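You operate a simulated robot arm through the tools that you are given. There is no shell and no other tool. Be economical: measure what you need, move in short steps, check, and stop when the job is done.

The job below is to be done with a simulated two-armed robot. You get a single attempt, and the scene is never put back.

Task
Put the steel tin labelled "61" from the free top of the steel stand on the top of power unit one. Put the red-band beaker that says "83" from the top of the steel table on top of the brown carton there and the red-band beaker labelled "62" on the top of the grey cart. The order is free. Set down upright: steel tin, red-band beaker.

The check looks at the end state, three seconds after you hand in, the way a careful person would. Anything else that was tipped, shoved, dropped, spilled or broken makes it a failure.

Robot
Two 7-joint arms with fingered hands on one trunk, on a base that drives. Base frame: it is fixed to the floor where the robot stands at the start and does not move with it; the origin is under the middle of the robot, x ahead of it, y to its left, z up. Lengths are in mm, angles in rad, forces in N, time in s.
The left shoulder is at the start at [63, 173, 992], the right one opposite. With the tool pointing down near the work surface each hand reaches from about 340 to 760 mm from the robot's upright axis, wherever it stands, measured 20 degrees to its own side. Places, roughly: carton [-6500, -2750, 1000]; red-band beaker [-6500, -2750, 1000]; top of power unit one [-2400, -1200, 1100]; top of the grey cart [-3000, -3400, 800]. Payload 3.8 kg a hand.
The TCP of each hand is the grasp point between the finger pads, 26 mm short of the fingertips. In the tool frame z runs along the fingers and y along their closing line. Largest opening 132 mm; the body of the gripper starts 73 mm behind the TCP. The gripper is a hand of 3 fingers: y runs from the thumb to the fingers, the wrist lies at [0, 0, -224] in the tool frame, and closing takes about 1.5 s.
Orientation is that of the tool frame in the base frame, as a unit quaternion [w, x, y, z]. With the fingers straight down and closing along the base's y, the tool's x points along the base's -x, its y along +y and its z along -z.

Tools
- The arms move only by the tool jog_arm. It takes "left_steps", "right_steps" or both (then of equal length, played together; a hand with none holds still); each is text: rows parted by semicolons, each of 7 numbers parted by spaces: the shift along the tool's x, y, z in mm, then the turn, a rotation vector about the tool's x, y, z in rad, then the opening, from 0 (shut) to 1 (fully open). In form: dx dy dz ax ay az fingers; .... A call has 1 to 10 rows; each row shifts and turns the commanded pose from where the row before left it, along the tool's axes as they then stand. Rows are played at 5 a second. More than 50 mm and 0.15 rad between two rows, or a gripper value outside its range, and nothing of the call is played. Where a pose cannot be reached the arm comes as near as it can. A force on the tool above 40 N (or 10 N above the force at the start of the call, whichever is more), or a blocked arm, ends the call early, and 0.2 s more pass. Each finger travels about 108 mm/s and halts on what it meets, pressing with about 28 N; the grip force reading is that of the motor and also rises with nothing between the fingers. The clock runs only during rows and for 0.2 s after the last one: add rows that do not move to give the fingers time. The reply holds the time, the measured pose of the TCP, the force on the tool along the base axes, the opening and the grip force, in the units named above and with some noise, with the torque about the TCP (base axes, N m) and any sound that the robot's microphone picked up.
- Cameras (640 x 400 px; columns grow to the right, rows downward): "scene" is now at [161.9, -6.5, 915.2]; the picture's right is [-0.05, -1.00, -0.00], its down [0.18, -0.01, -0.98] and it looks along [0.98, -0.05, 0.18] (base axes); focal length 214 px, centre (320, 200). "left" rides on the left gripper at [-61, 3, -92] in its tool frame; the picture's right is [-0.05, -1.00, 0.00], its down [0.83, -0.04, -0.55] and it looks along [0.55, -0.03, 0.83] (tool axes); focal length 230 px, centre (320, 200). "right" rides on the right gripper at [62, 3, -92] in its tool frame; the picture's right is [-0.05, 1.00, 0.00], its down [-0.83, -0.04, -0.56] and it looks along [-0.55, -0.03, 0.83] (tool axes); focal length 230 px, centre (320, 200). There is no depth. A picture from a camera that has moved, and an enlarged one, comes with that camera's place and axes in the base frame and with its lens.
- get_image(camera): a new picture of that camera. No time passes.
- slide_trunk(by): slides the trunk up (or, below 0, down) by that many mm; the arms and the scene camera ride with it, the base frame stays. It gives what a move gives, with no picture.
- base_move(legs): drives the robot by 1 to 6 legs, each [ahead, left, turn to the left] in mm, mm and rad, along the robot's own axes; the way and the turn of a leg run together, so that a leg with both is an arc; at most 1500 mm and 3.142 rad a leg. The arms and the cameras ride along, it lands a little off, and it stops where it bumps. It gives what a move gives.
- grasp_type(shape, hand): the hand has 3 fingers and takes this shape, open, in about a second: jaw (thumb against the fingers, like two jaws); tri (thumb and two fingers); tip (a fingertip pinch); poke (one finger out to press); point (the index stretched); flat (the hand flat); cup (the hand cupped); fist (a fist). The gripper value then closes the fingers along that shape, each until it touches; the sizes above hold for jaw. It gives what a move gives, with no picture.
- pan_tilt(pan, tilt): turns the head with the scene camera to pan (to the left, within 1.047 rad either way) and tilt (down, from -0.506 to 1.204), counted from straight ahead of the robot. It gives what a move gives.
- zoom(camera, box): a new picture of the part [left, top, right, bottom] of that camera's present view, enlarged. No time passes.
- close_job(): hands the job in; it is judged then, once.

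Work in short steps. Places have to be worked out from the pictures, the camera data and where the tool is seen: move nearer, look again, correct. Check each grasp and each placing, and mend what went wrong. You have 165 turns and 130 pictures in all, those below and enlarged ones among them. Open the grippers and draw the arms clear of the work before you hand the job in, unless the task says otherwise; then end with one line.

The tools are called by a JSON object that holds its "op" and its "data". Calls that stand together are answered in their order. jog_arm: Moves the arms, as the interface text tells. Its arguments: {"type":"object","properties":{"left_steps":{"type":"string"},"right_steps":{"type":"string"}},"required":[]} The other tools are called the same way: slide_trunk (by) slides the trunk up or down; grasp_type (shape, hand) gives the hand a shape; base_move (legs) drives the base; pan_tilt (pan, tilt) turns the head that bears the scene camera; get_image (camera) takes a picture; zoom (camera, box) takes an enlarged picture of a part of a camera's view; close_job () hands the job in.

At the start:

```text
t: 0.0
left_position: [427.0, 248.9, 974.3]
left_ee_rot: [0.004, 0.0, 1.0, 0.001]
left_ft_force: [-0.4, 0.0, -0.1]
left_wrist_torque: [0.0, -0.01, 0.01]
left_finger_gap: 131.9
left_gripper_force: 0.2
left_shape: jaw
right_position: [340.3, -131.8, 1023.9]
right_ee_rot: [0.007, 0.001, 1.0, 0.0]
right_ft_force: [-0.5, -0.4, -0.9]
right_wrist_torque: [0.02, 0.01, -0.04]
right_finger_gap: 132.2
right_gripper_force: 0.0
right_shape: jaw
trunk travel left (down, up): [-300.0, 182.0]
robot x, y, heading: [-0.2, -1.7, 0.001]
head pan, tilt: [-0.047, -0.175]
```

scene: 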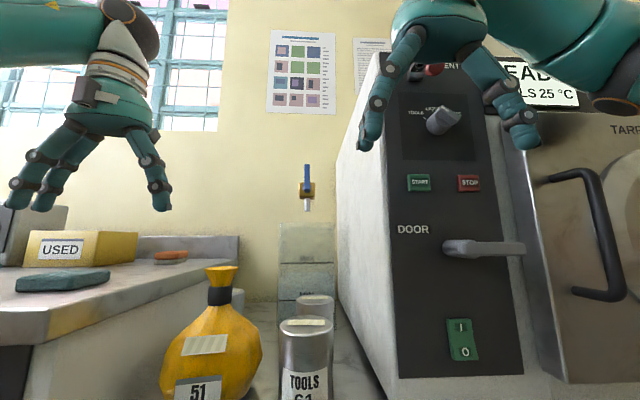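
right: 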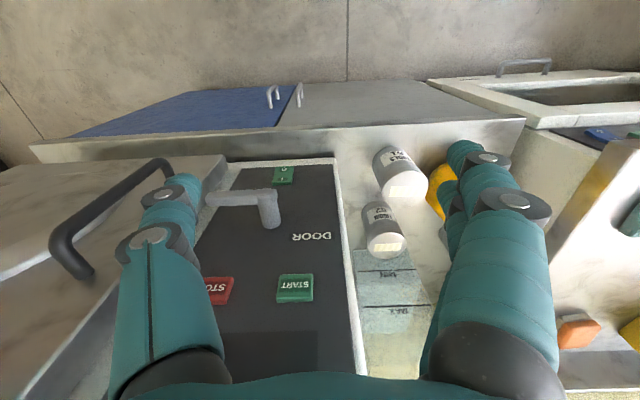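
left: 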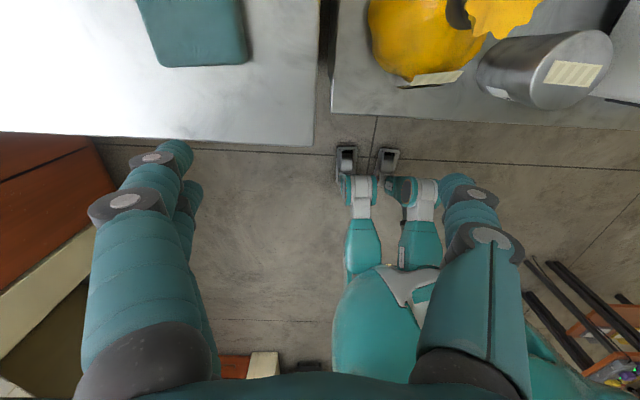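

The tin "TOOLS 61" stands ahead, slightly left of the machine, with a second tin behind it and a yellow bag beside it. I tilt the head down to see the stand better.

{"op": "pan_tilt", "data": {"pan": 0, "tilt": 0.5}}

{"op": "get_image", "data": {"camera": "scene"}}

```text
t: 1.1
left_position: [427.6, 248.5, 974.9]
left_ee_rot: [0.004, 0.0, 1.0, 0.0]
left_ft_force: [0.0, 0.0, -0.1]
left_wrist_torque: [0.02, 0.01, 0.0]
left_finger_gap: 131.9
left_gripper_force: 0.0
left_shape: jaw
right_position: [339.3, -132.3, 1024.3]
right_ee_rot: [0.007, 0.003, 1.0, 0.001]
right_ft_force: [-0.3, 0.1, 0.2]
right_wrist_torque: [-0.01, -0.01, -0.01]
right_finger_gap: 131.7
right_gripper_force: 0.1
right_shape: jaw
trunk travel left (down, up): [-300.0, 182.0]
robot x, y, heading: [2.1, -0.7, 0.001]
head pan, tilt: [0.0, 0.499]
```

```text
126 pictures are left
camera scene: at [169.6, -1.9, 853.9], right [0.0, -1.0, 0.0], down [-0.47, 0.0, -0.88], along [0.88, 0.0, -0.47], focal length 214 px, centre (320, 200)
```

scene: 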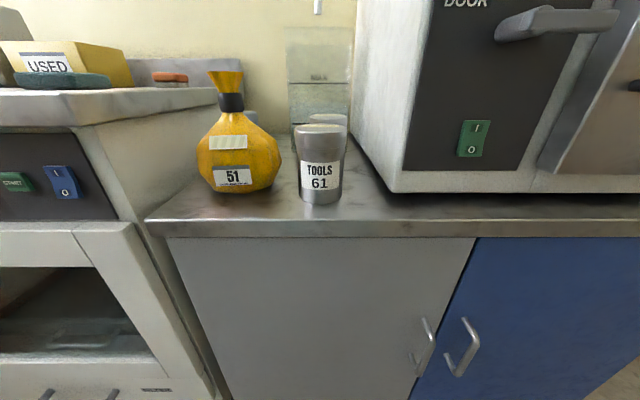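

The tin's base reads to about (480, 0), 66 mm wide and 100 mm tall, with the bag close on its left. I zoom in to get the neighbours' places before choosing how to close the fingers.

{"op": "zoom", "data": {"camera": "scene", "box": [180, 60, 420, 210]}}

{"op": "zoom", "data": {"camera": "right", "box": [320, 120, 480, 300]}}

```text
2.67 times, centred on (300, 135) of scene
camera zoom: at [169.6, -1.9, 853.9], right [0.0, -1.0, 0.0], down [-0.47, 0.0, -0.88], along [0.88, 0.0, -0.47], focal length 572 px, centre (373, 373)
```

zoom: 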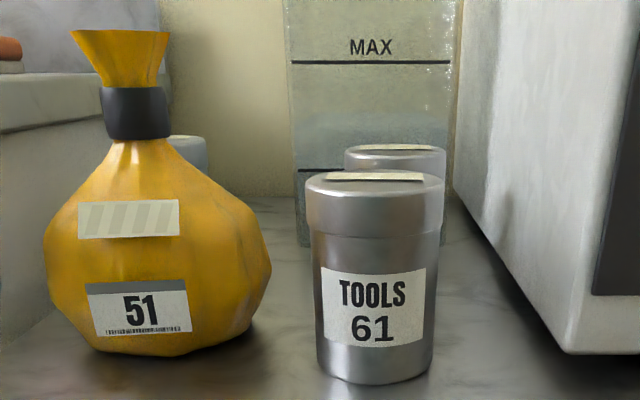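

```text
2.22 times, centred on (400, 210) of right
camera zoom: at [277.1, -128.7, 1114.3], right [0.06, 1.0, 0.0], down [0.82, -0.05, 0.57], along [0.57, -0.03, -0.82], focal length 511 px, centre (142, 178)
```

zoom: 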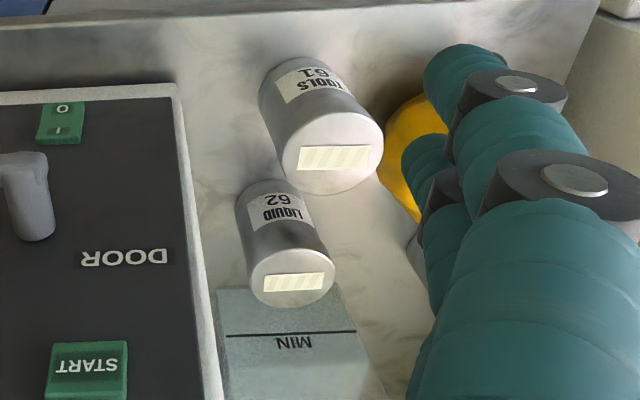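

Combining both views, tin 61 sits at about (483, -2) with its lid at z≈798. The bag is at about (530, 150), tin 62 is 145 mm behind, and the machine's lever is on the right. The left arm has the freer way, so I shift the right hand aside and bring the left over the tin, slightly yawed.

{"op": "jog_arm", "data": {"left_steps": "-10 -42 0 0 0 0 0.8;-10 -42 0 0 0 0 0.8;-10 -42 0 0 0 0 0.8;-10 -42 0 0 0 -0.1 0.8;-10 -42 0 0 0 -0.1 0.8;-6 -41 0 0 0 -0.1 0.8;0 0 0 0 0 0 0.8", "right_steps": "0 -20 0 0 0 0 1;0 -20 0 0 0 0 1;0 -20 0 0 0 0 1;0 0 0 0 0 0 1;0 0 0 0 0 0 1;0 0 0 0 0 0 1;0 0 0 0 0 0 1"}}

{"op": "get_image", "data": {"camera": "left"}}

{"op": "get_image", "data": {"camera": "scene"}}

```text
t: 2.6
left_position: [504.6, 4.2, 970.8]
left_ee_rot: [0.0, -0.15, 0.989, 0.0]
left_ft_force: [-0.4, 0.4, 0.2]
left_wrist_torque: [0.02, -0.02, -0.03]
left_finger_gap: 106.0
left_gripper_force: 0.0
left_shape: jaw
right_position: [348.7, -190.5, 1019.1]
right_ee_rot: [0.003, 0.0, 1.0, 0.0]
right_ft_force: [0.5, -0.1, -0.6]
right_wrist_torque: [-0.02, -0.02, 0.01]
right_finger_gap: 131.8
right_gripper_force: 0.1
right_shape: jaw
trunk travel left (down, up): [-300.0, 182.0]
robot x, y, heading: [1.3, 0.7, 0.002]
head pan, tilt: [0.0, 0.499]
```

```text
123 pictures are left
camera left: at [562.9, 24.9, 1061.9], right [0.35, -0.94, 0.0], down [-0.78, -0.29, 0.55], along [-0.52, -0.19, -0.83], focal length 230 px, centre (320, 200)
```

left: 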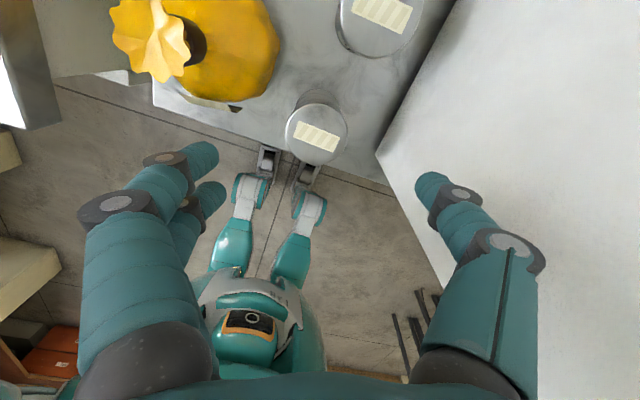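

```text
122 pictures are left
camera scene: at [176.7, -1.0, 852.3], right [0.0, -1.0, 0.0], down [-0.48, 0.0, -0.88], along [0.88, 0.0, -0.48], focal length 214 px, centre (320, 200)
```

scene: 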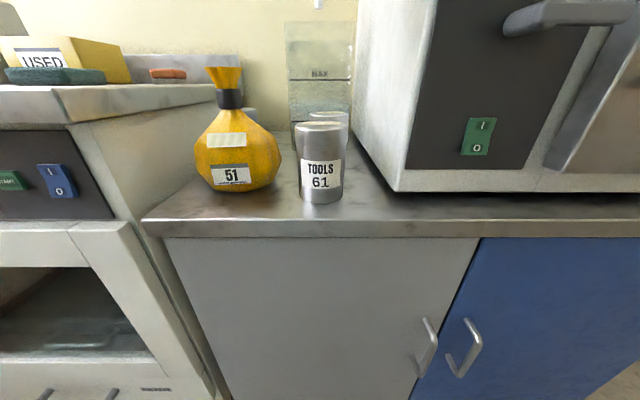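

The left camera puts the lid at (483, 0), which agrees with my estimate. I line up over it and come down to just above the lid.

{"op": "jog_arm", "data": {"left_steps": "22 1.6 0 0 0 0 0.85;0 0 40 0 0 0 0.85;0 0 40 0 0 0 0.85;0 0 40 0 0 0 0.85;0 0 0 0 0 0 0.85;0 0 0 0 0 0 0.85"}}

{"op": "get_image", "data": {"camera": "left"}}

{"op": "get_image", "data": {"camera": "scene"}}

```text
t: 4.0
left_position: [482.7, -2.5, 851.5]
left_ee_rot: [0.0, -0.15, 0.989, 0.0]
left_ft_force: [0.5, 0.8, -0.6]
left_wrist_torque: [0.03, 0.01, 0.0]
left_finger_gap: 111.8
left_gripper_force: 0.1
left_shape: jaw
right_position: [350.1, -191.7, 1019.1]
right_ee_rot: [0.003, 0.001, 1.0, 0.0]
right_ft_force: [-0.2, 0.7, -0.5]
right_wrist_torque: [0.0, -0.01, 0.0]
right_finger_gap: 132.0
right_gripper_force: 0.1
right_shape: jaw
trunk travel left (down, up): [-300.0, 182.0]
robot x, y, heading: [-0.7, -2.3, -0.002]
head pan, tilt: [0.0, 0.499]
```

```text
121 pictures are left
camera left: at [541.3, 19.9, 943.0], right [0.34, -0.94, 0.0], down [-0.78, -0.29, 0.56], along [-0.52, -0.19, -0.83], focal length 230 px, centre (320, 200)
```

left: 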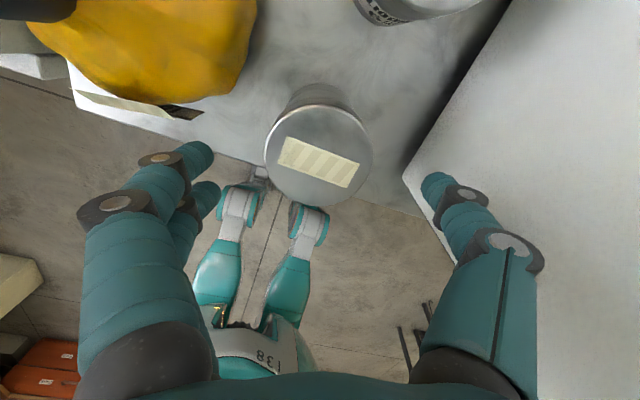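

```text
120 pictures are left
camera scene: at [176.8, -1.4, 852.2], right [0.0, -1.0, 0.0], down [-0.48, 0.0, -0.88], along [0.88, 0.0, -0.48], focal length 214 px, centre (320, 200)
```

scene: 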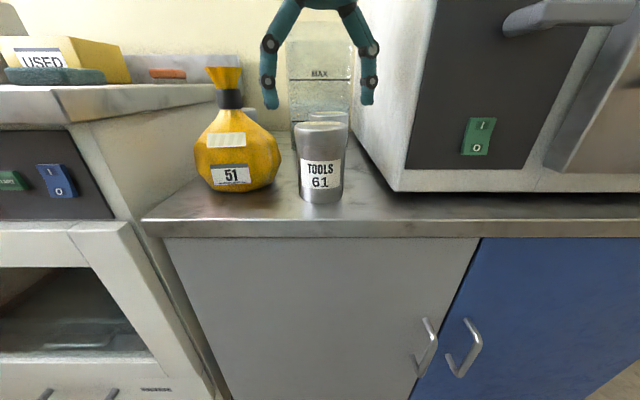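

The hand is centred over the lid at (483, -1), with the two fingers clear of the bag. I go down 94 mm to z≈757 and close.

{"op": "jog_arm", "data": {"left_steps": "0 0 32 0 0 0 0.85;0 0 32 0 0 0 0.85;0 0 30 0 0 0 0.85;0 0 0 0 0 0 0.85;0 0 0 0 0 0 0;0 0 0 0 0 0 0;0 0 0 0 0 0 0;0 0 0 0 0 0 0"}}

{"op": "get_image", "data": {"camera": "scene"}}

```text
t: 5.8
left_position: [482.4, -3.2, 755.3]
left_ee_rot: [0.0, -0.149, 0.989, 0.001]
left_ft_force: [0.8, -0.1, -0.4]
left_wrist_torque: [0.02, -0.04, 0.01]
left_finger_gap: 61.3
left_gripper_force: 27.9
left_shape: jaw
right_position: [349.8, -190.7, 1019.9]
right_ee_rot: [0.003, 0.001, 1.0, 0.001]
right_ft_force: [0.0, 0.2, 0.4]
right_wrist_torque: [0.0, -0.03, -0.03]
right_finger_gap: 131.7
right_gripper_force: 0.1
right_shape: jaw
trunk travel left (down, up): [-300.0, 182.0]
robot x, y, heading: [1.8, 2.7, 0.0]
head pan, tilt: [0.0, 0.499]
```

```text
119 pictures are left
camera scene: at [176.8, -1.4, 852.2], right [0.0, -1.0, 0.0], down [-0.48, 0.0, -0.88], along [0.88, 0.0, -0.48], focal length 214 px, centre (320, 200)
```

scene: 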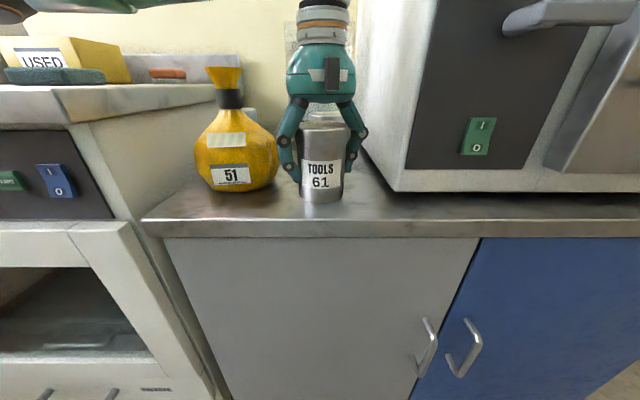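

The fingers hold the tin with a 61 mm gap at 28 N. I lift it straight up slowly.

{"op": "jog_arm", "data": {"left_steps": "0 0 -15 0 0 0 0;0 0 -30 0 0 0 0;0 0 -35 0 0 0 0;0 0 -35 0 0 0 0;0 0 -35 0 0 0 0;0 0 -35 0 0 0 0;0 0 -30 0 0 0 0;0 0 0 0 0 0 0"}}

{"op": "get_image", "data": {"camera": "scene"}}

```text
t: 7.7
left_position: [483.7, -2.3, 971.3]
left_ee_rot: [0.001, -0.15, 0.989, 0.0]
left_ft_force: [-0.2, -1.6, -2.3]
left_wrist_torque: [-0.02, -0.01, 0.03]
left_finger_gap: 61.3
left_gripper_force: 28.2
left_shape: jaw
right_position: [350.4, -189.7, 1019.6]
right_ee_rot: [0.002, 0.0, 1.0, 0.0]
right_ft_force: [1.2, -0.3, -1.0]
right_wrist_torque: [-0.01, 0.0, -0.03]
right_finger_gap: 131.9
right_gripper_force: 0.0
right_shape: jaw
trunk travel left (down, up): [-300.0, 182.0]
robot x, y, heading: [0.9, -0.8, -0.005]
head pan, tilt: [0.0, 0.499]
```

```text
118 pictures are left
camera scene: at [176.9, -1.4, 852.2], right [0.0, -1.0, 0.0], down [-0.48, 0.0, -0.88], along [0.88, 0.0, -0.48], focal length 214 px, centre (320, 200)
```

scene: 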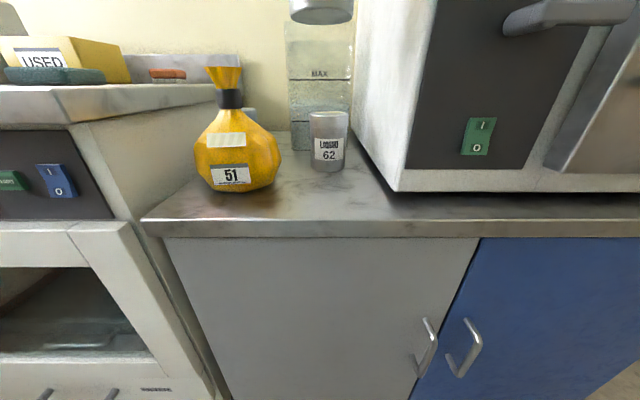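

The tin is lifted cleanly. I back away from the bench, turn around and look at the room behind.

{"op": "base_move", "data": {"legs": [[-700, 0, 0], [0, 0, 1.57]]}}

{"op": "pan_tilt", "data": {"pan": 0.6, "tilt": 0.15}}

{"op": "get_image", "data": {"camera": "scene"}}

```text
t: 15.3
left_position: [-692.3, 485.5, 970.6]
left_ee_rot: [0.0, 0.806, -0.592, 0.001]
left_ft_force: [-0.2, -0.3, -3.1]
left_wrist_torque: [0.0, -0.02, 0.01]
left_finger_gap: 61.1
left_gripper_force: 27.7
left_shape: jaw
right_position: [-504.0, 353.1, 1019.1]
right_ee_rot: [-0.001, 0.708, -0.706, -0.002]
right_ft_force: [0.9, -0.7, -0.6]
right_wrist_torque: [-0.01, 0.0, 0.0]
right_finger_gap: 131.9
right_gripper_force: 0.1
right_shape: jaw
trunk travel left (down, up): [-300.0, 182.0]
robot x, y, heading: [-688.9, 4.1, 1.575]
head pan, tilt: [0.0, 0.499]
```

```text
t: 16.3
left_position: [-692.0, 486.5, 970.7]
left_ee_rot: [0.001, 0.806, -0.592, 0.0]
left_ft_force: [0.1, -0.3, -2.6]
left_wrist_torque: [0.01, -0.03, 0.0]
left_finger_gap: 61.3
left_gripper_force: 28.5
left_shape: jaw
right_position: [-502.5, 351.6, 1019.6]
right_ee_rot: [-0.002, 0.709, -0.706, -0.002]
right_ft_force: [-0.1, -0.5, 0.0]
right_wrist_torque: [-0.02, 0.0, -0.01]
right_finger_gap: 131.9
right_gripper_force: 0.0
right_shape: jaw
trunk travel left (down, up): [-300.0, 182.0]
robot x, y, heading: [-694.8, 2.3, 1.573]
head pan, tilt: [0.6, 0.15]
```

```text
117 pictures are left
camera scene: at [-745.4, 163.8, 884.6], right [0.82, 0.57, 0.0], down [0.09, -0.12, -0.99], along [-0.56, 0.81, -0.15], focal length 214 px, centre (320, 200)
```

scene: 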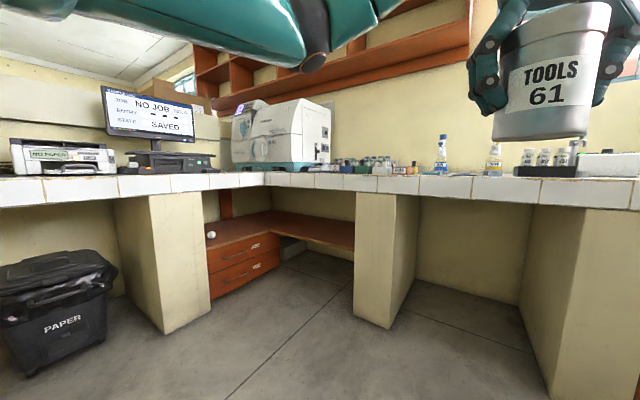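

A bench lies on this side. I turn on to face -x and look again.

{"op": "base_move", "data": {"legs": [[0, 0, 1.57]]}}

{"op": "pan_tilt", "data": {"pan": 0.3, "tilt": 0.15}}

{"op": "get_image", "data": {"camera": "scene"}}

```text
t: 20.6
left_position: [-1175.4, -3.2, 970.9]
left_ee_rot: [0.0, 0.987, 0.158, -0.001]
left_ft_force: [0.2, -0.6, -3.6]
left_wrist_torque: [-0.01, -0.01, 0.04]
left_finger_gap: 61.3
left_gripper_force: 28.2
left_shape: jaw
right_position: [-1045.6, 186.2, 1018.8]
right_ee_rot: [0.001, 1.0, 0.008, -0.002]
right_ft_force: [-0.7, -0.3, 0.0]
right_wrist_torque: [0.01, 0.01, 0.04]
right_finger_gap: 132.3
right_gripper_force: 0.1
right_shape: jaw
trunk travel left (down, up): [-300.0, 182.0]
robot x, y, heading: [-691.7, 1.6, -3.125]
head pan, tilt: [0.6, 0.15]
```

```text
t: 21.4
left_position: [-1175.2, -3.7, 970.6]
left_ee_rot: [0.0, 0.987, 0.158, 0.0]
left_ft_force: [0.6, -0.2, -2.4]
left_wrist_torque: [0.0, 0.01, 0.01]
left_finger_gap: 61.0
left_gripper_force: 27.7
left_shape: jaw
right_position: [-1044.4, 186.3, 1019.3]
right_ee_rot: [0.0, 1.0, 0.008, -0.002]
right_ft_force: [-0.2, 0.1, -0.2]
right_wrist_torque: [-0.02, 0.0, -0.03]
right_finger_gap: 132.1
right_gripper_force: 0.0
right_shape: jaw
trunk travel left (down, up): [-300.0, 182.0]
robot x, y, heading: [-690.7, 3.5, -3.123]
head pan, tilt: [0.3, 0.15]
```

```text
116 pictures are left
camera scene: at [-866.6, -29.3, 884.6], right [-0.31, 0.95, 0.0], down [0.14, 0.05, -0.99], along [-0.94, -0.31, -0.15], focal length 214 px, centre (320, 200)
```

scene: 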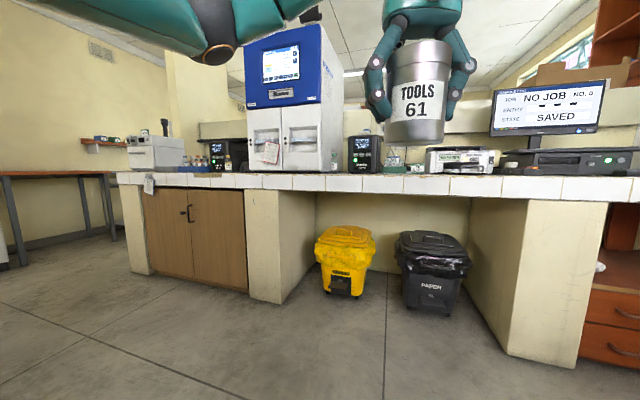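

The long bench runs along y at about x=-2400. By projection, power unit one is the black box left of the blue-topped machine. I zoom there.

{"op": "zoom", "data": {"camera": "scene", "box": [110, 100, 400, 280]}}

```text
2.21 times, centred on (255, 190) of scene
camera zoom: at [-866.6, -29.3, 884.6], right [-0.31, 0.95, 0.0], down [0.14, 0.05, -0.99], along [-0.94, -0.31, -0.15], focal length 473 px, centre (463, 222)
```

zoom: 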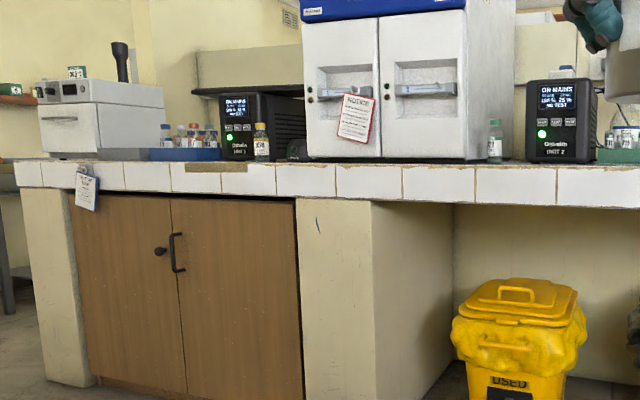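

Unit 1 stands left of the tall machine, with a vial and a rack of bottles near it and unit 2 to the right. I drive in front of it at a safe distance for a closer look.

{"op": "base_move", "data": {"legs": [[600, 600, 0], [0, 650, 0]]}}

{"op": "pan_tilt", "data": {"pan": 0.0, "tilt": 0.1}}

{"op": "get_image", "data": {"camera": "scene"}}

```text
t: 29.0
left_position: [-1763.9, -1250.3, 970.7]
left_ee_rot: [0.0, 0.988, 0.155, 0.001]
left_ft_force: [-0.4, -1.2, -2.3]
left_wrist_torque: [0.04, 0.02, -0.01]
left_finger_gap: 61.0
left_gripper_force: 28.7
left_shape: jaw
right_position: [-1631.6, -1060.1, 1020.1]
right_ee_rot: [0.0, 1.0, 0.004, -0.002]
right_ft_force: [-0.1, -0.9, 0.1]
right_wrist_torque: [0.01, 0.02, 0.01]
right_finger_gap: 132.1
right_gripper_force: 0.1
right_shape: jaw
trunk travel left (down, up): [-300.0, 182.0]
robot x, y, heading: [-1283.1, -1248.8, -3.132]
head pan, tilt: [0.3, 0.15]
```

```text
t: 29.8
left_position: [-1765.6, -1248.6, 969.0]
left_ee_rot: [0.0, 0.988, 0.156, 0.0]
left_ft_force: [-0.4, 0.4, -2.2]
left_wrist_torque: [0.02, -0.01, 0.03]
left_finger_gap: 61.1
left_gripper_force: 28.2
left_shape: jaw
right_position: [-1632.0, -1059.2, 1020.6]
right_ee_rot: [0.001, 1.0, 0.005, -0.001]
right_ft_force: [0.4, -1.0, 0.1]
right_wrist_torque: [0.0, -0.01, -0.04]
right_finger_gap: 132.0
right_gripper_force: 0.1
right_shape: jaw
trunk travel left (down, up): [-300.0, 182.0]
robot x, y, heading: [-1281.8, -1251.5, -3.126]
head pan, tilt: [0.0, 0.099]
```

```text
114 pictures are left
camera scene: at [-1459.5, -1249.7, 889.3], right [-0.01, 1.0, 0.0], down [0.1, 0.0, -0.99], along [-0.99, -0.01, -0.1], focal length 214 px, centre (320, 200)
```

scene: 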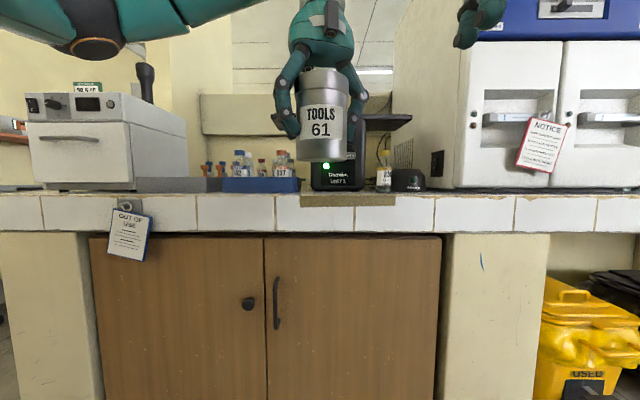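

The unit is hidden behind the tin, so I raise the trunk to see over its top, which I will need for placing anyway.

{"op": "slide_trunk", "data": {"by": 180}}

{"op": "jog_arm", "data": {"left_steps": "0 40 0 0 0 0 0;0 40 0 0 0 0 0;0 40 0 0 0 0 0;0 40 0 0 0 0 0;0 0 0 0 0 0 0"}}

{"op": "pan_tilt", "data": {"pan": 0.0, "tilt": 0.2}}

{"op": "get_image", "data": {"camera": "scene"}}

```text
t: 31.8
left_position: [-1765.8, -1248.7, 1149.1]
left_ee_rot: [0.001, 0.988, 0.155, 0.001]
left_ft_force: [-0.1, -0.1, -3.3]
left_wrist_torque: [0.0, 0.01, -0.02]
left_finger_gap: 61.1
left_gripper_force: 27.8
left_shape: jaw
right_position: [-1632.9, -1058.9, 1198.8]
right_ee_rot: [0.0, 1.0, 0.005, 0.0]
right_ft_force: [-0.6, 0.0, 0.0]
right_wrist_torque: [-0.02, -0.02, -0.01]
right_finger_gap: 131.8
right_gripper_force: 0.1
right_shape: jaw
trunk travel left (down, up): [-480.0, 2.0]
robot x, y, heading: [-1279.1, -1245.5, -3.129]
head pan, tilt: [0.0, 0.099]
```

```text
t: 33.0
left_position: [-1715.8, -1399.8, 1152.7]
left_ee_rot: [0.0, 0.988, 0.155, -0.001]
left_ft_force: [1.0, 0.8, -2.5]
left_wrist_torque: [-0.04, -0.01, 0.02]
left_finger_gap: 60.8
left_gripper_force: 27.7
left_shape: jaw
right_position: [-1633.2, -1057.9, 1199.8]
right_ee_rot: [0.0, 1.0, 0.005, -0.001]
right_ft_force: [-0.2, 1.1, -0.2]
right_wrist_torque: [-0.03, 0.0, 0.02]
right_finger_gap: 131.9
right_gripper_force: 0.0
right_shape: jaw
trunk travel left (down, up): [-480.0, 2.0]
robot x, y, heading: [-1278.9, -1245.0, -3.132]
head pan, tilt: [0.0, 0.099]
```

```text
t: 33.7
left_position: [-1715.3, -1400.2, 1152.0]
left_ee_rot: [0.001, 0.988, 0.154, 0.001]
left_ft_force: [-0.2, 0.0, -3.1]
left_wrist_torque: [0.01, -0.01, -0.01]
left_finger_gap: 60.7
left_gripper_force: 27.6
left_shape: jaw
right_position: [-1632.3, -1058.9, 1199.0]
right_ee_rot: [0.0, 1.0, 0.005, -0.004]
right_ft_force: [0.5, -0.6, 0.9]
right_wrist_torque: [0.0, -0.03, -0.03]
right_finger_gap: 132.1
right_gripper_force: 0.1
right_shape: jaw
trunk travel left (down, up): [-480.0, 2.0]
robot x, y, heading: [-1280.5, -1250.2, -3.129]
head pan, tilt: [0.0, 0.201]
```

```text
113 pictures are left
camera scene: at [-1482.6, -1250.0, 1095.2], right [-0.01, 1.0, 0.0], down [0.2, 0.0, -0.98], along [-0.98, -0.01, -0.2], focal length 214 px, centre (320, 200)
```

scene: 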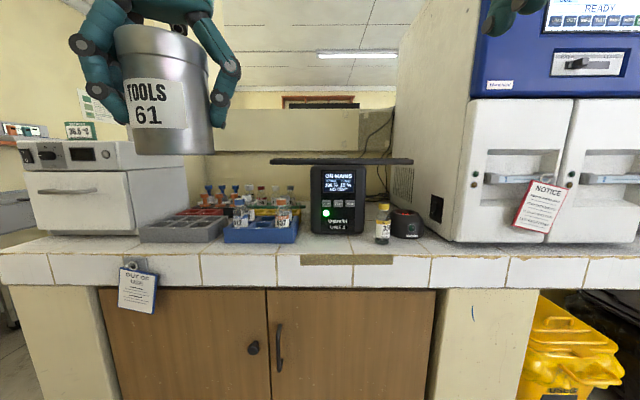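

A dark plate shows just at the top of unit 1. I zoom to find out whether it's a shelf above or behind it.

{"op": "zoom", "data": {"camera": "scene", "box": [230, 130, 450, 260]}}

```text
2.91 times, centred on (340, 195) of scene
camera zoom: at [-1482.6, -1250.0, 1095.2], right [-0.01, 1.0, 0.0], down [0.2, 0.0, -0.98], along [-0.98, -0.01, -0.2], focal length 624 px, centre (262, 214)
```

zoom: 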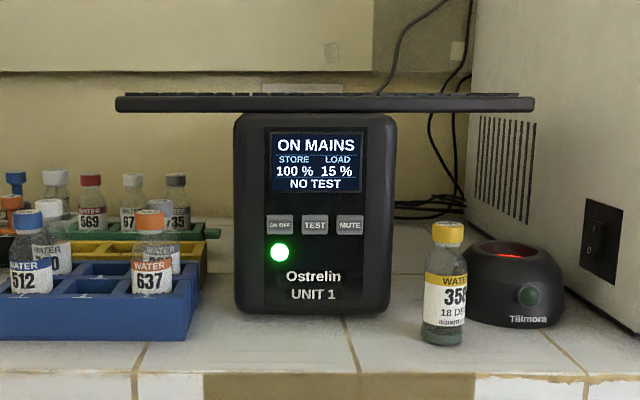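

A keyboard seems to lie across the top of unit 1; the unit's front is at about x=-2130 and its top at z≈1070. I need a view from above, so I drive 300 mm closer and use the right wrist camera.

{"op": "base_move", "data": {"legs": [[300, 0, 0]]}}

{"op": "get_image", "data": {"camera": "right"}}

```text
t: 35.7
left_position: [-2008.8, -1406.2, 1153.4]
left_ee_rot: [0.001, 0.988, 0.157, 0.0]
left_ft_force: [0.6, -0.7, -2.6]
left_wrist_torque: [-0.01, 0.02, 0.0]
left_finger_gap: 60.8
left_gripper_force: 28.3
left_shape: jaw
right_position: [-1928.3, -1066.3, 1200.4]
right_ee_rot: [0.0, 1.0, 0.007, -0.003]
right_ft_force: [0.2, 0.5, -0.3]
right_wrist_torque: [0.01, 0.04, -0.01]
right_finger_gap: 132.0
right_gripper_force: 0.1
right_shape: jaw
trunk travel left (down, up): [-480.0, 2.0]
robot x, y, heading: [-1570.7, -1252.7, -3.124]
head pan, tilt: [0.0, 0.201]
```

```text
111 pictures are left
camera right: at [-1865.6, -1068.4, 1291.2], right [-0.04, -1.0, 0.0], down [-0.83, 0.03, 0.56], along [-0.56, 0.02, -0.83], focal length 230 px, centre (320, 200)
```

right: 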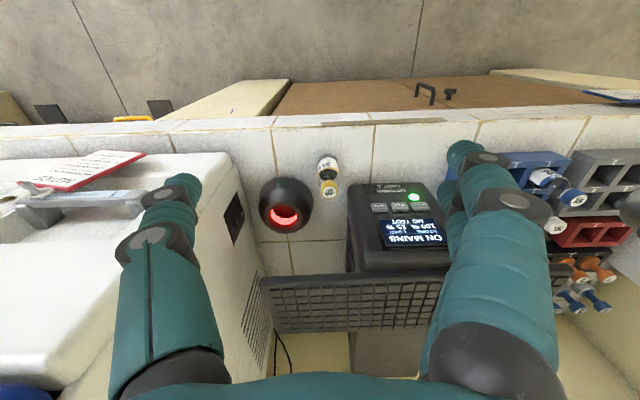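

The keyboard lies across the unit behind its front edge, so I move the right camera left and forward to see how much of the top is free.

{"op": "jog_arm", "data": {"right_steps": "-20 44 0 0 0 0 1;-20 44 0 0 0 0 1;-20 44 0 0 0 0 1;-30 0 0 0 0 0 1;-30 0 0 0 0 0 1"}}

{"op": "get_image", "data": {"camera": "right"}}

```text
t: 36.9
left_position: [-2008.2, -1408.1, 1152.0]
left_ee_rot: [0.0, 0.988, 0.157, -0.001]
left_ft_force: [-0.2, -0.3, -3.2]
left_wrist_torque: [0.01, 0.04, 0.02]
left_finger_gap: 60.9
left_gripper_force: 27.7
left_shape: jaw
right_position: [-2046.8, -1200.3, 1201.2]
right_ee_rot: [0.0, 1.0, 0.008, -0.003]
right_ft_force: [-0.1, -0.2, -0.5]
right_wrist_torque: [0.01, -0.02, -0.04]
right_finger_gap: 131.7
right_gripper_force: 0.1
right_shape: jaw
trunk travel left (down, up): [-480.0, 2.0]
robot x, y, heading: [-1572.9, -1248.0, -3.123]
head pan, tilt: [0.0, 0.201]
```

```text
110 pictures are left
camera right: at [-1985.3, -1202.2, 1292.7], right [-0.04, -1.0, 0.0], down [-0.83, 0.03, 0.56], along [-0.56, 0.02, -0.83], focal length 230 px, centre (320, 200)
```

right: 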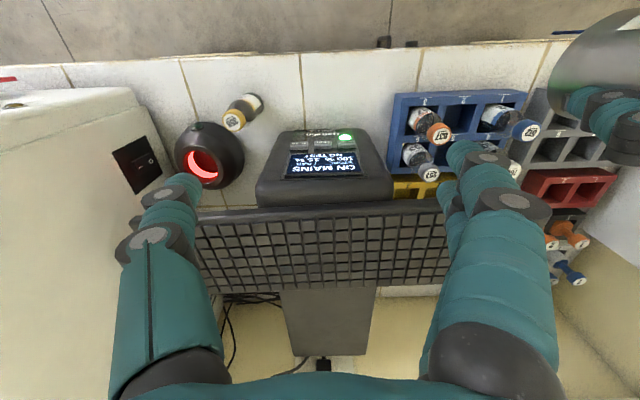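

Behind the keyboard a grey rear part shows, which may be the unit's free top. I zoom there.

{"op": "zoom", "data": {"camera": "right", "box": [190, 120, 470, 390]}}

```text
1.48 times, centred on (330, 255) of right
camera zoom: at [-1985.3, -1202.2, 1292.7], right [-0.04, -1.0, 0.0], down [-0.83, 0.03, 0.56], along [-0.56, 0.02, -0.83], focal length 341 px, centre (305, 118)
```

zoom: 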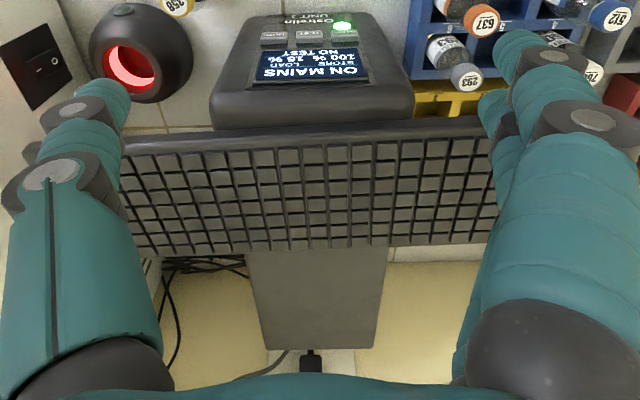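

The rear of the unit's top (x≈-2300 to -2536, y≈-1205±75, z≈1070) is free behind the keyboard. I plan to set the tin at x≈-2370, so I first raise the tin and retract the right hand.

{"op": "jog_arm", "data": {"left_steps": "0 0 -15 0 0 0 0;0 0 -15 0 0 0 0;0 0 -15 0 0 0 0;0 0 -15 0 0 0 0;0 0 0 0 0 0 0;0 0 0 0 0 0 0", "right_steps": "35 -35 0 0 0 0 1;35 -35 0 0 0 0 1;35 -35 0 0 0 0 1;35 -35 0 0 0 0 1;35 -35 0 0 0 0 1;35 -25 0 0 0 0 1"}}

{"op": "base_move", "data": {"legs": [[120, -120, 0]]}}

{"op": "get_image", "data": {"camera": "left"}}

{"op": "get_image", "data": {"camera": "scene"}}

```text
t: 38.3
left_position: [-2005.8, -1406.7, 1214.0]
left_ee_rot: [0.0, 0.988, 0.157, -0.001]
left_ft_force: [0.1, -0.6, -3.1]
left_wrist_torque: [-0.05, 0.01, 0.0]
left_finger_gap: 60.9
left_gripper_force: 28.0
left_shape: jaw
right_position: [-1836.5, -997.3, 1199.7]
right_ee_rot: [0.0, 1.0, 0.008, -0.003]
right_ft_force: [0.4, -0.5, -0.3]
right_wrist_torque: [-0.02, 0.01, 0.0]
right_finger_gap: 131.8
right_gripper_force: 0.1
right_shape: jaw
trunk travel left (down, up): [-480.0, 2.0]
robot x, y, heading: [-1576.2, -1251.1, -3.119]
head pan, tilt: [0.0, 0.201]
```

```text
t: 39.8
left_position: [-2130.8, -1287.8, 1213.2]
left_ee_rot: [-0.001, 0.988, 0.156, 0.001]
left_ft_force: [0.5, 0.1, -3.1]
left_wrist_torque: [0.0, -0.02, 0.03]
left_finger_gap: 60.8
left_gripper_force: 28.0
left_shape: jaw
right_position: [-1960.5, -879.3, 1199.6]
right_ee_rot: [0.001, 1.0, 0.006, -0.003]
right_ft_force: [-0.1, 0.1, 0.0]
right_wrist_torque: [-0.02, 0.02, 0.0]
right_finger_gap: 132.1
right_gripper_force: 0.1
right_shape: jaw
trunk travel left (down, up): [-480.0, 2.0]
robot x, y, heading: [-1696.4, -1135.9, -3.13]
head pan, tilt: [0.0, 0.201]
```

```text
108 pictures are left
camera left: at [-2187.0, -1309.0, 1305.2], right [-0.36, 0.93, 0.0], down [0.78, 0.3, 0.55], along [0.52, 0.2, -0.83], focal length 230 px, centre (320, 200)
```

left: 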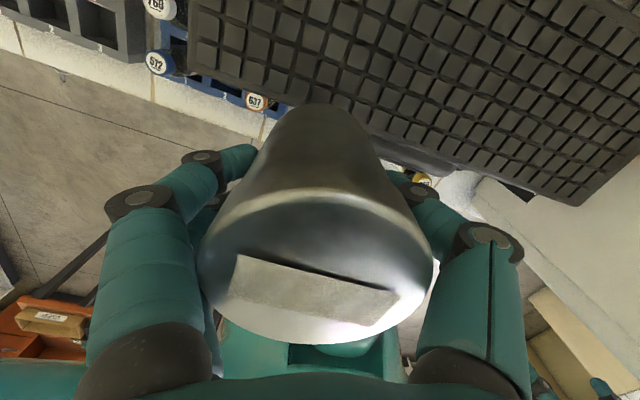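

```text
107 pictures are left
camera scene: at [-1899.2, -1136.8, 1095.3], right [-0.01, 1.0, 0.0], down [0.2, 0.0, -0.98], along [-0.98, -0.01, -0.2], focal length 214 px, centre (320, 200)
```

scene: 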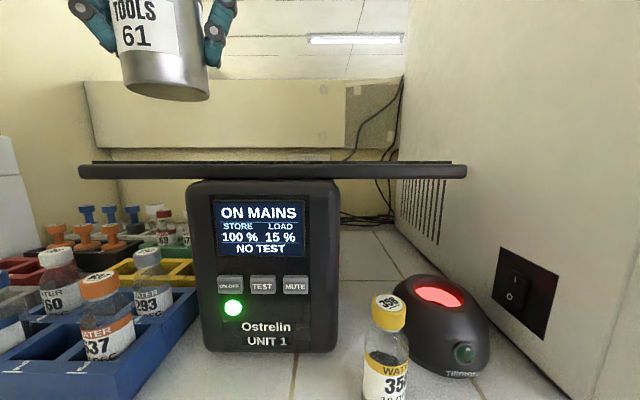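

From this view the keyboard spans z 1070–1086 and the unit top is at 1070. I drive 70 mm further in for reach, with the tin held well above the keyboard.

{"op": "base_move", "data": {"legs": [[70, 0, 0]]}}

```text
t: 40.8
left_position: [-2169.1, -1287.6, 1210.1]
left_ee_rot: [0.001, 0.988, 0.155, 0.002]
left_ft_force: [-0.4, 0.1, -2.4]
left_wrist_torque: [0.0, -0.01, 0.01]
left_finger_gap: 60.9
left_gripper_force: 27.6
left_shape: jaw
right_position: [-1993.7, -881.7, 1197.7]
right_ee_rot: [-0.005, 1.0, 0.016, -0.008]
right_ft_force: [0.2, 0.2, 0.4]
right_wrist_torque: [0.02, 0.01, -0.03]
right_finger_gap: 131.8
right_gripper_force: 0.2
right_shape: jaw
trunk travel left (down, up): [-480.0, 2.0]
robot x, y, heading: [-1737.2, -1129.0, -3.126]
head pan, tilt: [0.0, 0.201]
stopped in leg 1: the robot was blocked; the commanded pose is now the measured one
```

The drive was blocked at x=-1737 and the right hand twisted slightly. I look to the right to see whether that arm touched something.

{"op": "pan_tilt", "data": {"pan": -0.9, "tilt": 0.0}}

{"op": "get_image", "data": {"camera": "scene"}}

{"op": "get_image", "data": {"camera": "right"}}

```text
t: 42.0
left_position: [-2168.1, -1287.8, 1211.2]
left_ee_rot: [0.001, 0.988, 0.155, 0.001]
left_ft_force: [0.1, 0.1, -1.8]
left_wrist_torque: [0.01, 0.03, 0.0]
left_finger_gap: 61.0
left_gripper_force: 28.3
left_shape: jaw
right_position: [-1991.6, -881.6, 1199.1]
right_ee_rot: [-0.005, 1.0, 0.016, -0.009]
right_ft_force: [0.2, -0.3, 0.4]
right_wrist_torque: [0.01, 0.05, -0.03]
right_finger_gap: 131.6
right_gripper_force: 0.0
right_shape: jaw
trunk travel left (down, up): [-480.0, 2.0]
robot x, y, heading: [-1738.1, -1135.0, -3.131]
head pan, tilt: [-0.901, 0.0]
```

```text
106 pictures are left
camera scene: at [-1900.0, -1066.7, 1113.7], right [0.78, 0.63, 0.0], down [0.0, 0.0, -1.0], along [-0.63, 0.78, 0.0], focal length 214 px, centre (320, 200)
```

scene: 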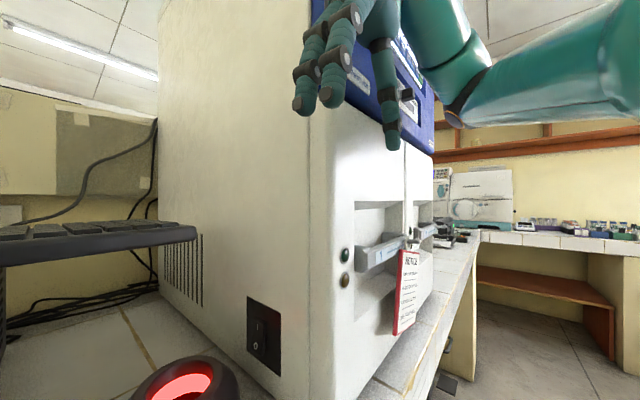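

```text
105 pictures are left
camera right: at [-1929.4, -884.6, 1289.5], right [-0.02, -1.0, -0.01], down [-0.82, 0.01, 0.57], along [-0.57, 0.02, -0.82], focal length 230 px, centre (320, 200)
```

right: 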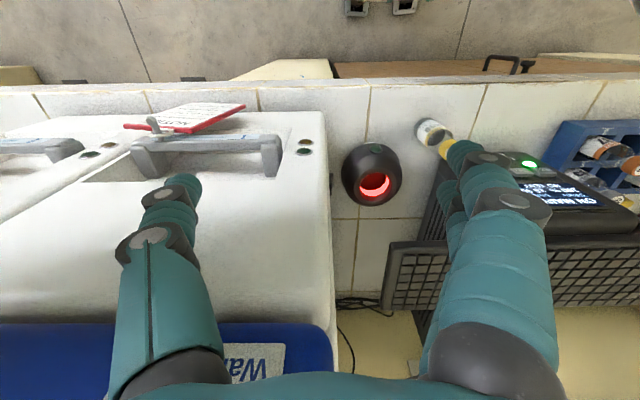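

The right hand had reached the blue fascia of the tall machine. I draw it back and to the left, then check whether the left arm already reaches.

{"op": "jog_arm", "data": {"right_steps": "25 0 0 0 0 0 1;30 0 0 0 0 0 1;30 10 0 0 0 0 1;0 30 0 0 0 0 1;0 30 0 0 0 0 1;0 0 0 0 0 0 1"}}

{"op": "pan_tilt", "data": {"pan": 0.3, "tilt": 0.1}}

{"op": "get_image", "data": {"camera": "scene"}}

```text
t: 43.4
left_position: [-2156.9, -1281.6, 1217.2]
left_ee_rot: [0.001, 0.988, 0.154, -0.005]
left_ft_force: [-0.3, 0.3, -2.1]
left_wrist_torque: [-0.02, 0.02, 0.02]
left_finger_gap: 60.8
left_gripper_force: 28.5
left_shape: jaw
right_position: [-1894.7, -943.9, 1199.6]
right_ee_rot: [-0.002, 1.0, 0.01, -0.019]
right_ft_force: [-0.6, -0.5, -1.0]
right_wrist_torque: [-0.02, 0.03, -0.01]
right_finger_gap: 132.0
right_gripper_force: 0.2
right_shape: jaw
trunk travel left (down, up): [-480.0, 2.0]
robot x, y, heading: [-1734.4, -1135.0, -3.131]
head pan, tilt: [-0.901, 0.0]
```

```text
t: 44.8
left_position: [-2155.1, -1284.1, 1215.2]
left_ee_rot: [0.0, 0.988, 0.156, -0.004]
left_ft_force: [0.5, -0.7, -2.2]
left_wrist_torque: [-0.02, -0.03, 0.01]
left_finger_gap: 61.1
left_gripper_force: 27.7
left_shape: jaw
right_position: [-1892.4, -946.8, 1200.3]
right_ee_rot: [-0.002, 1.0, 0.01, -0.017]
right_ft_force: [0.5, 0.6, -0.5]
right_wrist_torque: [0.01, -0.01, 0.0]
right_finger_gap: 131.9
right_gripper_force: 0.1
right_shape: jaw
trunk travel left (down, up): [-480.0, 2.0]
robot x, y, heading: [-1736.6, -1132.0, -3.131]
head pan, tilt: [0.3, 0.099]
```

```text
104 pictures are left
camera scene: at [-1919.5, -1161.9, 1107.0], right [-0.31, 0.95, 0.0], down [0.08, 0.03, -1.0], along [-0.95, -0.3, -0.09], focal length 214 px, centre (320, 200)
```

scene: 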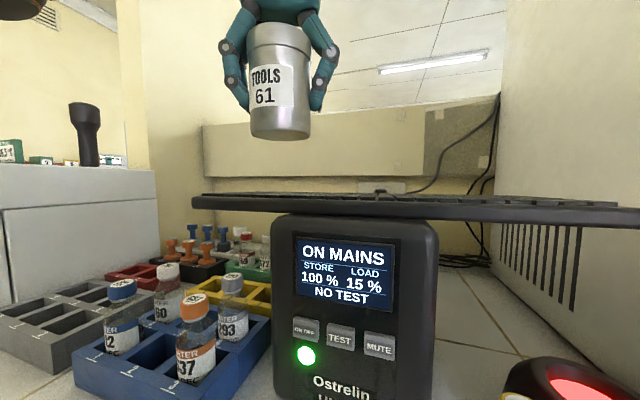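

The way is clear. I carry the tin over the free rear top to (-2370, -1205), still high.

{"op": "jog_arm", "data": {"left_steps": "-36 -28.3 0 0 0 0 0;-36 -28.3 0 0 0 0 0;-36 -28.3 0 0 0 0 0;-36 -28.3 0 0 0 0 0;-36 -28.3 0 0 0 0 0;0 0 0 0 0 0 0;0 0 0 0 0 0 0"}}

{"op": "get_image", "data": {"camera": "left"}}

{"op": "get_image", "data": {"camera": "scene"}}

```text
t: 46.4
left_position: [-2306.3, -1225.8, 1214.3]
left_ee_rot: [0.001, 0.988, 0.156, -0.005]
left_ft_force: [0.2, -0.5, -2.7]
left_wrist_torque: [0.0, 0.01, -0.02]
left_finger_gap: 60.6
left_gripper_force: 28.0
left_shape: jaw
left hand out of reach, approached as far as the arm can: row 4, 5
right_position: [-1892.2, -948.3, 1198.0]
right_ee_rot: [-0.003, 1.0, 0.011, -0.018]
right_ft_force: [-0.6, 0.4, 0.8]
right_wrist_torque: [0.02, 0.05, -0.02]
right_finger_gap: 131.6
right_gripper_force: 0.0
right_shape: jaw
trunk travel left (down, up): [-480.0, 2.0]
robot x, y, heading: [-1736.7, -1134.9, -3.129]
head pan, tilt: [0.3, 0.099]
```

```text
103 pictures are left
camera left: at [-2362.5, -1247.5, 1306.9], right [-0.36, 0.93, 0.0], down [0.78, 0.3, 0.55], along [0.51, 0.2, -0.84], focal length 230 px, centre (320, 200)
```

left: 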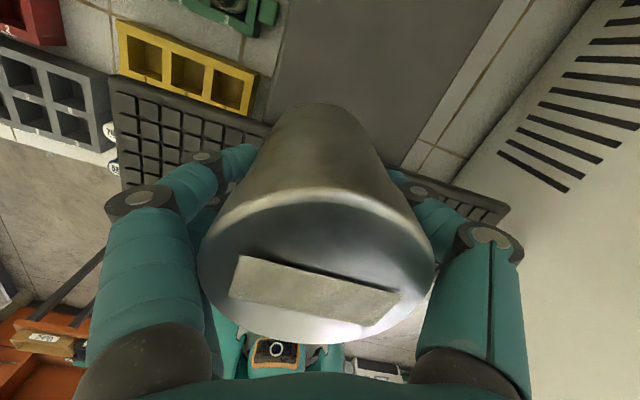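

```text
102 pictures are left
camera scene: at [-1919.0, -1163.1, 1107.1], right [-0.31, 0.95, 0.0], down [0.08, 0.03, -1.0], along [-0.95, -0.31, -0.09], focal length 214 px, centre (320, 200)
```

scene: 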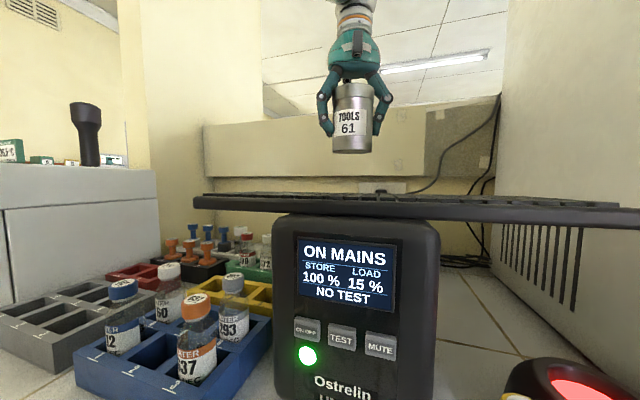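

The reach stops at x=-2306. The casters are about 200 mm from the cupboard, so I drive in another 70 mm.

{"op": "base_move", "data": {"legs": [[70, 0, 0]]}}

{"op": "get_image", "data": {"camera": "left"}}

```text
t: 47.1
left_position: [-2312.5, -1223.1, 1208.6]
left_ee_rot: [0.0, 0.988, 0.152, -0.001]
left_ft_force: [-1.1, -0.1, -3.2]
left_wrist_torque: [0.01, 0.0, -0.01]
left_finger_gap: 60.4
left_gripper_force: 28.3
left_shape: jaw
right_position: [-1897.3, -946.6, 1199.8]
right_ee_rot: [-0.002, 1.0, 0.002, -0.02]
right_ft_force: [1.0, 0.3, -0.3]
right_wrist_torque: [0.01, -0.04, -0.01]
right_finger_gap: 131.9
right_gripper_force: 0.0
right_shape: jaw
trunk travel left (down, up): [-480.0, 2.0]
robot x, y, heading: [-1735.9, -1132.9, -3.142]
head pan, tilt: [0.3, 0.099]
stopped in leg 1: the robot was blocked; the commanded pose is now the measured one
```

```text
101 pictures are left
camera left: at [-2368.8, -1244.7, 1300.0], right [-0.35, 0.94, 0.0], down [0.78, 0.29, 0.56], along [0.52, 0.19, -0.83], focal length 230 px, centre (320, 200)
```

left: 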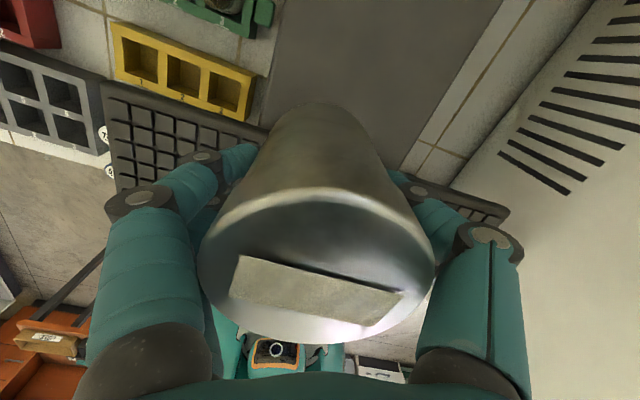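

The base has met the bench, so x≈-1736 is as close as it gets. Lower down the arm reaches further, so I drop to just above keyboard height and then reach forward.

{"op": "jog_arm", "data": {"left_steps": "0 0 20 0 0 0 0;0 0 20 0 0 0 0;0 0 18 0 0 0 0;-17 -10 0 0 0 0 0;-17 -10 0 0 0 0 0;-16 -10 0 0 0 0 0;0 0 0 0 0 0 0;0 0 0 0 0 0 0"}}

{"op": "get_image", "data": {"camera": "left"}}

{"op": "get_image", "data": {"camera": "scene"}}

```text
t: 48.9
left_position: [-2330.9, -1219.3, 1149.7]
left_ee_rot: [0.0, 0.988, 0.154, -0.002]
left_ft_force: [0.4, 0.0, -2.7]
left_wrist_torque: [0.0, 0.01, 0.02]
left_finger_gap: 60.4
left_gripper_force: 28.5
left_shape: jaw
left hand out of reach, approached as far as the arm can: row 5, 6
right_position: [-1895.6, -946.0, 1200.4]
right_ee_rot: [-0.002, 1.0, 0.004, -0.019]
right_ft_force: [0.3, -0.3, 0.4]
right_wrist_torque: [-0.03, 0.02, 0.04]
right_finger_gap: 131.9
right_gripper_force: 0.1
right_shape: jaw
trunk travel left (down, up): [-480.0, 2.0]
robot x, y, heading: [-1733.9, -1135.8, -3.135]
head pan, tilt: [0.3, 0.099]
```

```text
100 pictures are left
camera left: at [-2386.9, -1240.7, 1243.5], right [-0.35, 0.94, 0.0], down [0.78, 0.29, 0.55], along [0.52, 0.19, -0.83], focal length 230 px, centre (320, 200)
```

left: 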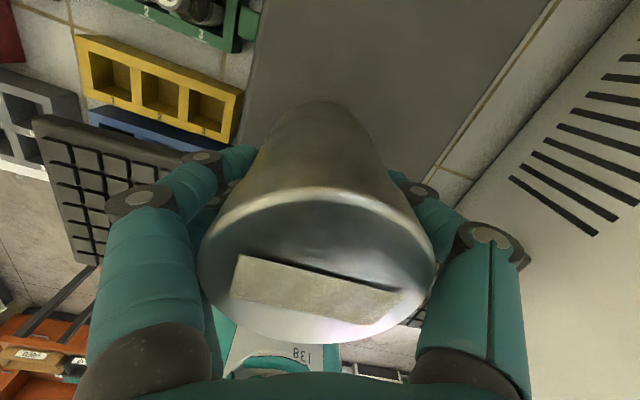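

```text
99 pictures are left
camera scene: at [-1922.3, -1161.9, 1106.3], right [-0.3, 0.95, 0.0], down [0.09, 0.03, -1.0], along [-0.95, -0.3, -0.09], focal length 214 px, centre (320, 200)
```

scene: 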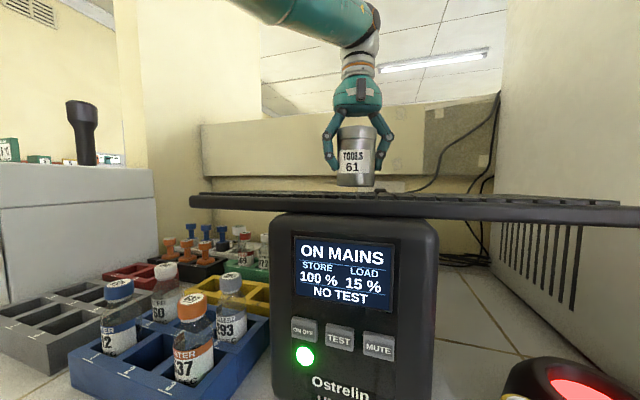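

The tin would clear the keyboard's rear edge (x≈-2290) by only 5 mm here. Turning the body right brings the left shoulder forward, so I raise the tin, back off, move the hand to my left and turn.

{"op": "jog_arm", "data": {"left_steps": "10 0 -15 0 0 0 0;20 6 -15 0 0 0 0;20 20 -20 0 0 0 0;10 40 0 0 0 0 0;10 40 0 0 0 0 0;10 40 0 0 0 0 0;0 40 0 0 0 0 0;0 40 0 0 0 0 0;0 0 0 0 0 0 0"}}

{"op": "base_move", "data": {"legs": [[-60, 0, 0], [0, 0, -0.5]]}}

{"op": "get_image", "data": {"camera": "scene"}}

```text
t: 50.9
left_position: [-2187.2, -1411.3, 1196.5]
left_ee_rot: [0.0, 0.988, 0.154, -0.003]
left_ft_force: [0.7, 0.4, -2.8]
left_wrist_torque: [0.01, 0.03, 0.04]
left_finger_gap: 60.5
left_gripper_force: 28.3
left_shape: jaw
right_position: [-1897.3, -945.9, 1200.4]
right_ee_rot: [-0.002, 1.0, 0.003, -0.019]
right_ft_force: [0.1, -0.6, -0.8]
right_wrist_torque: [-0.03, 0.01, 0.02]
right_finger_gap: 131.9
right_gripper_force: 0.0
right_shape: jaw
trunk travel left (down, up): [-480.0, 2.0]
robot x, y, heading: [-1733.8, -1136.4, -3.136]
head pan, tilt: [0.3, 0.099]
```

```text
t: 53.3
left_position: [-2215.1, -1152.2, 1192.8]
left_ee_rot: [0.001, 0.995, -0.099, 0.002]
left_ft_force: [-0.7, -1.3, -3.1]
left_wrist_torque: [-0.01, 0.02, 0.0]
left_finger_gap: 60.6
left_gripper_force: 27.2
left_shape: jaw
right_position: [-1734.8, -887.8, 1197.7]
right_ee_rot: [-0.006, 0.969, -0.245, -0.013]
right_ft_force: [0.6, -0.4, -0.3]
right_wrist_torque: [-0.01, -0.02, -0.02]
right_finger_gap: 132.0
right_gripper_force: 0.1
right_shape: jaw
trunk travel left (down, up): [-480.0, 2.0]
robot x, y, heading: [-1674.4, -1135.4, 2.637]
head pan, tilt: [0.3, 0.099]
```

```text
98 pictures are left
camera scene: at [-1860.4, -1064.1, 1104.5], right [0.2, 0.98, 0.0], down [0.1, -0.02, -0.99], along [-0.98, 0.2, -0.1], focal length 214 px, centre (320, 200)
```

scene: 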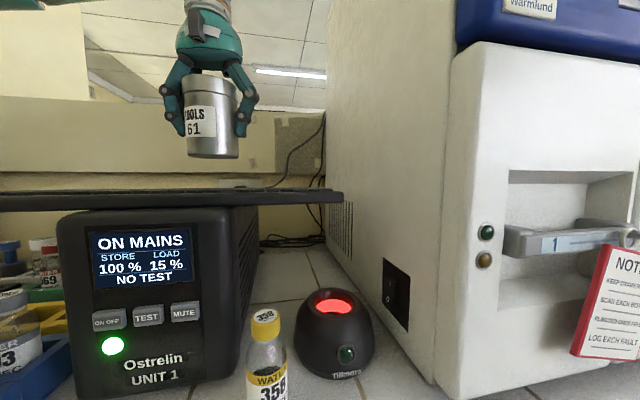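

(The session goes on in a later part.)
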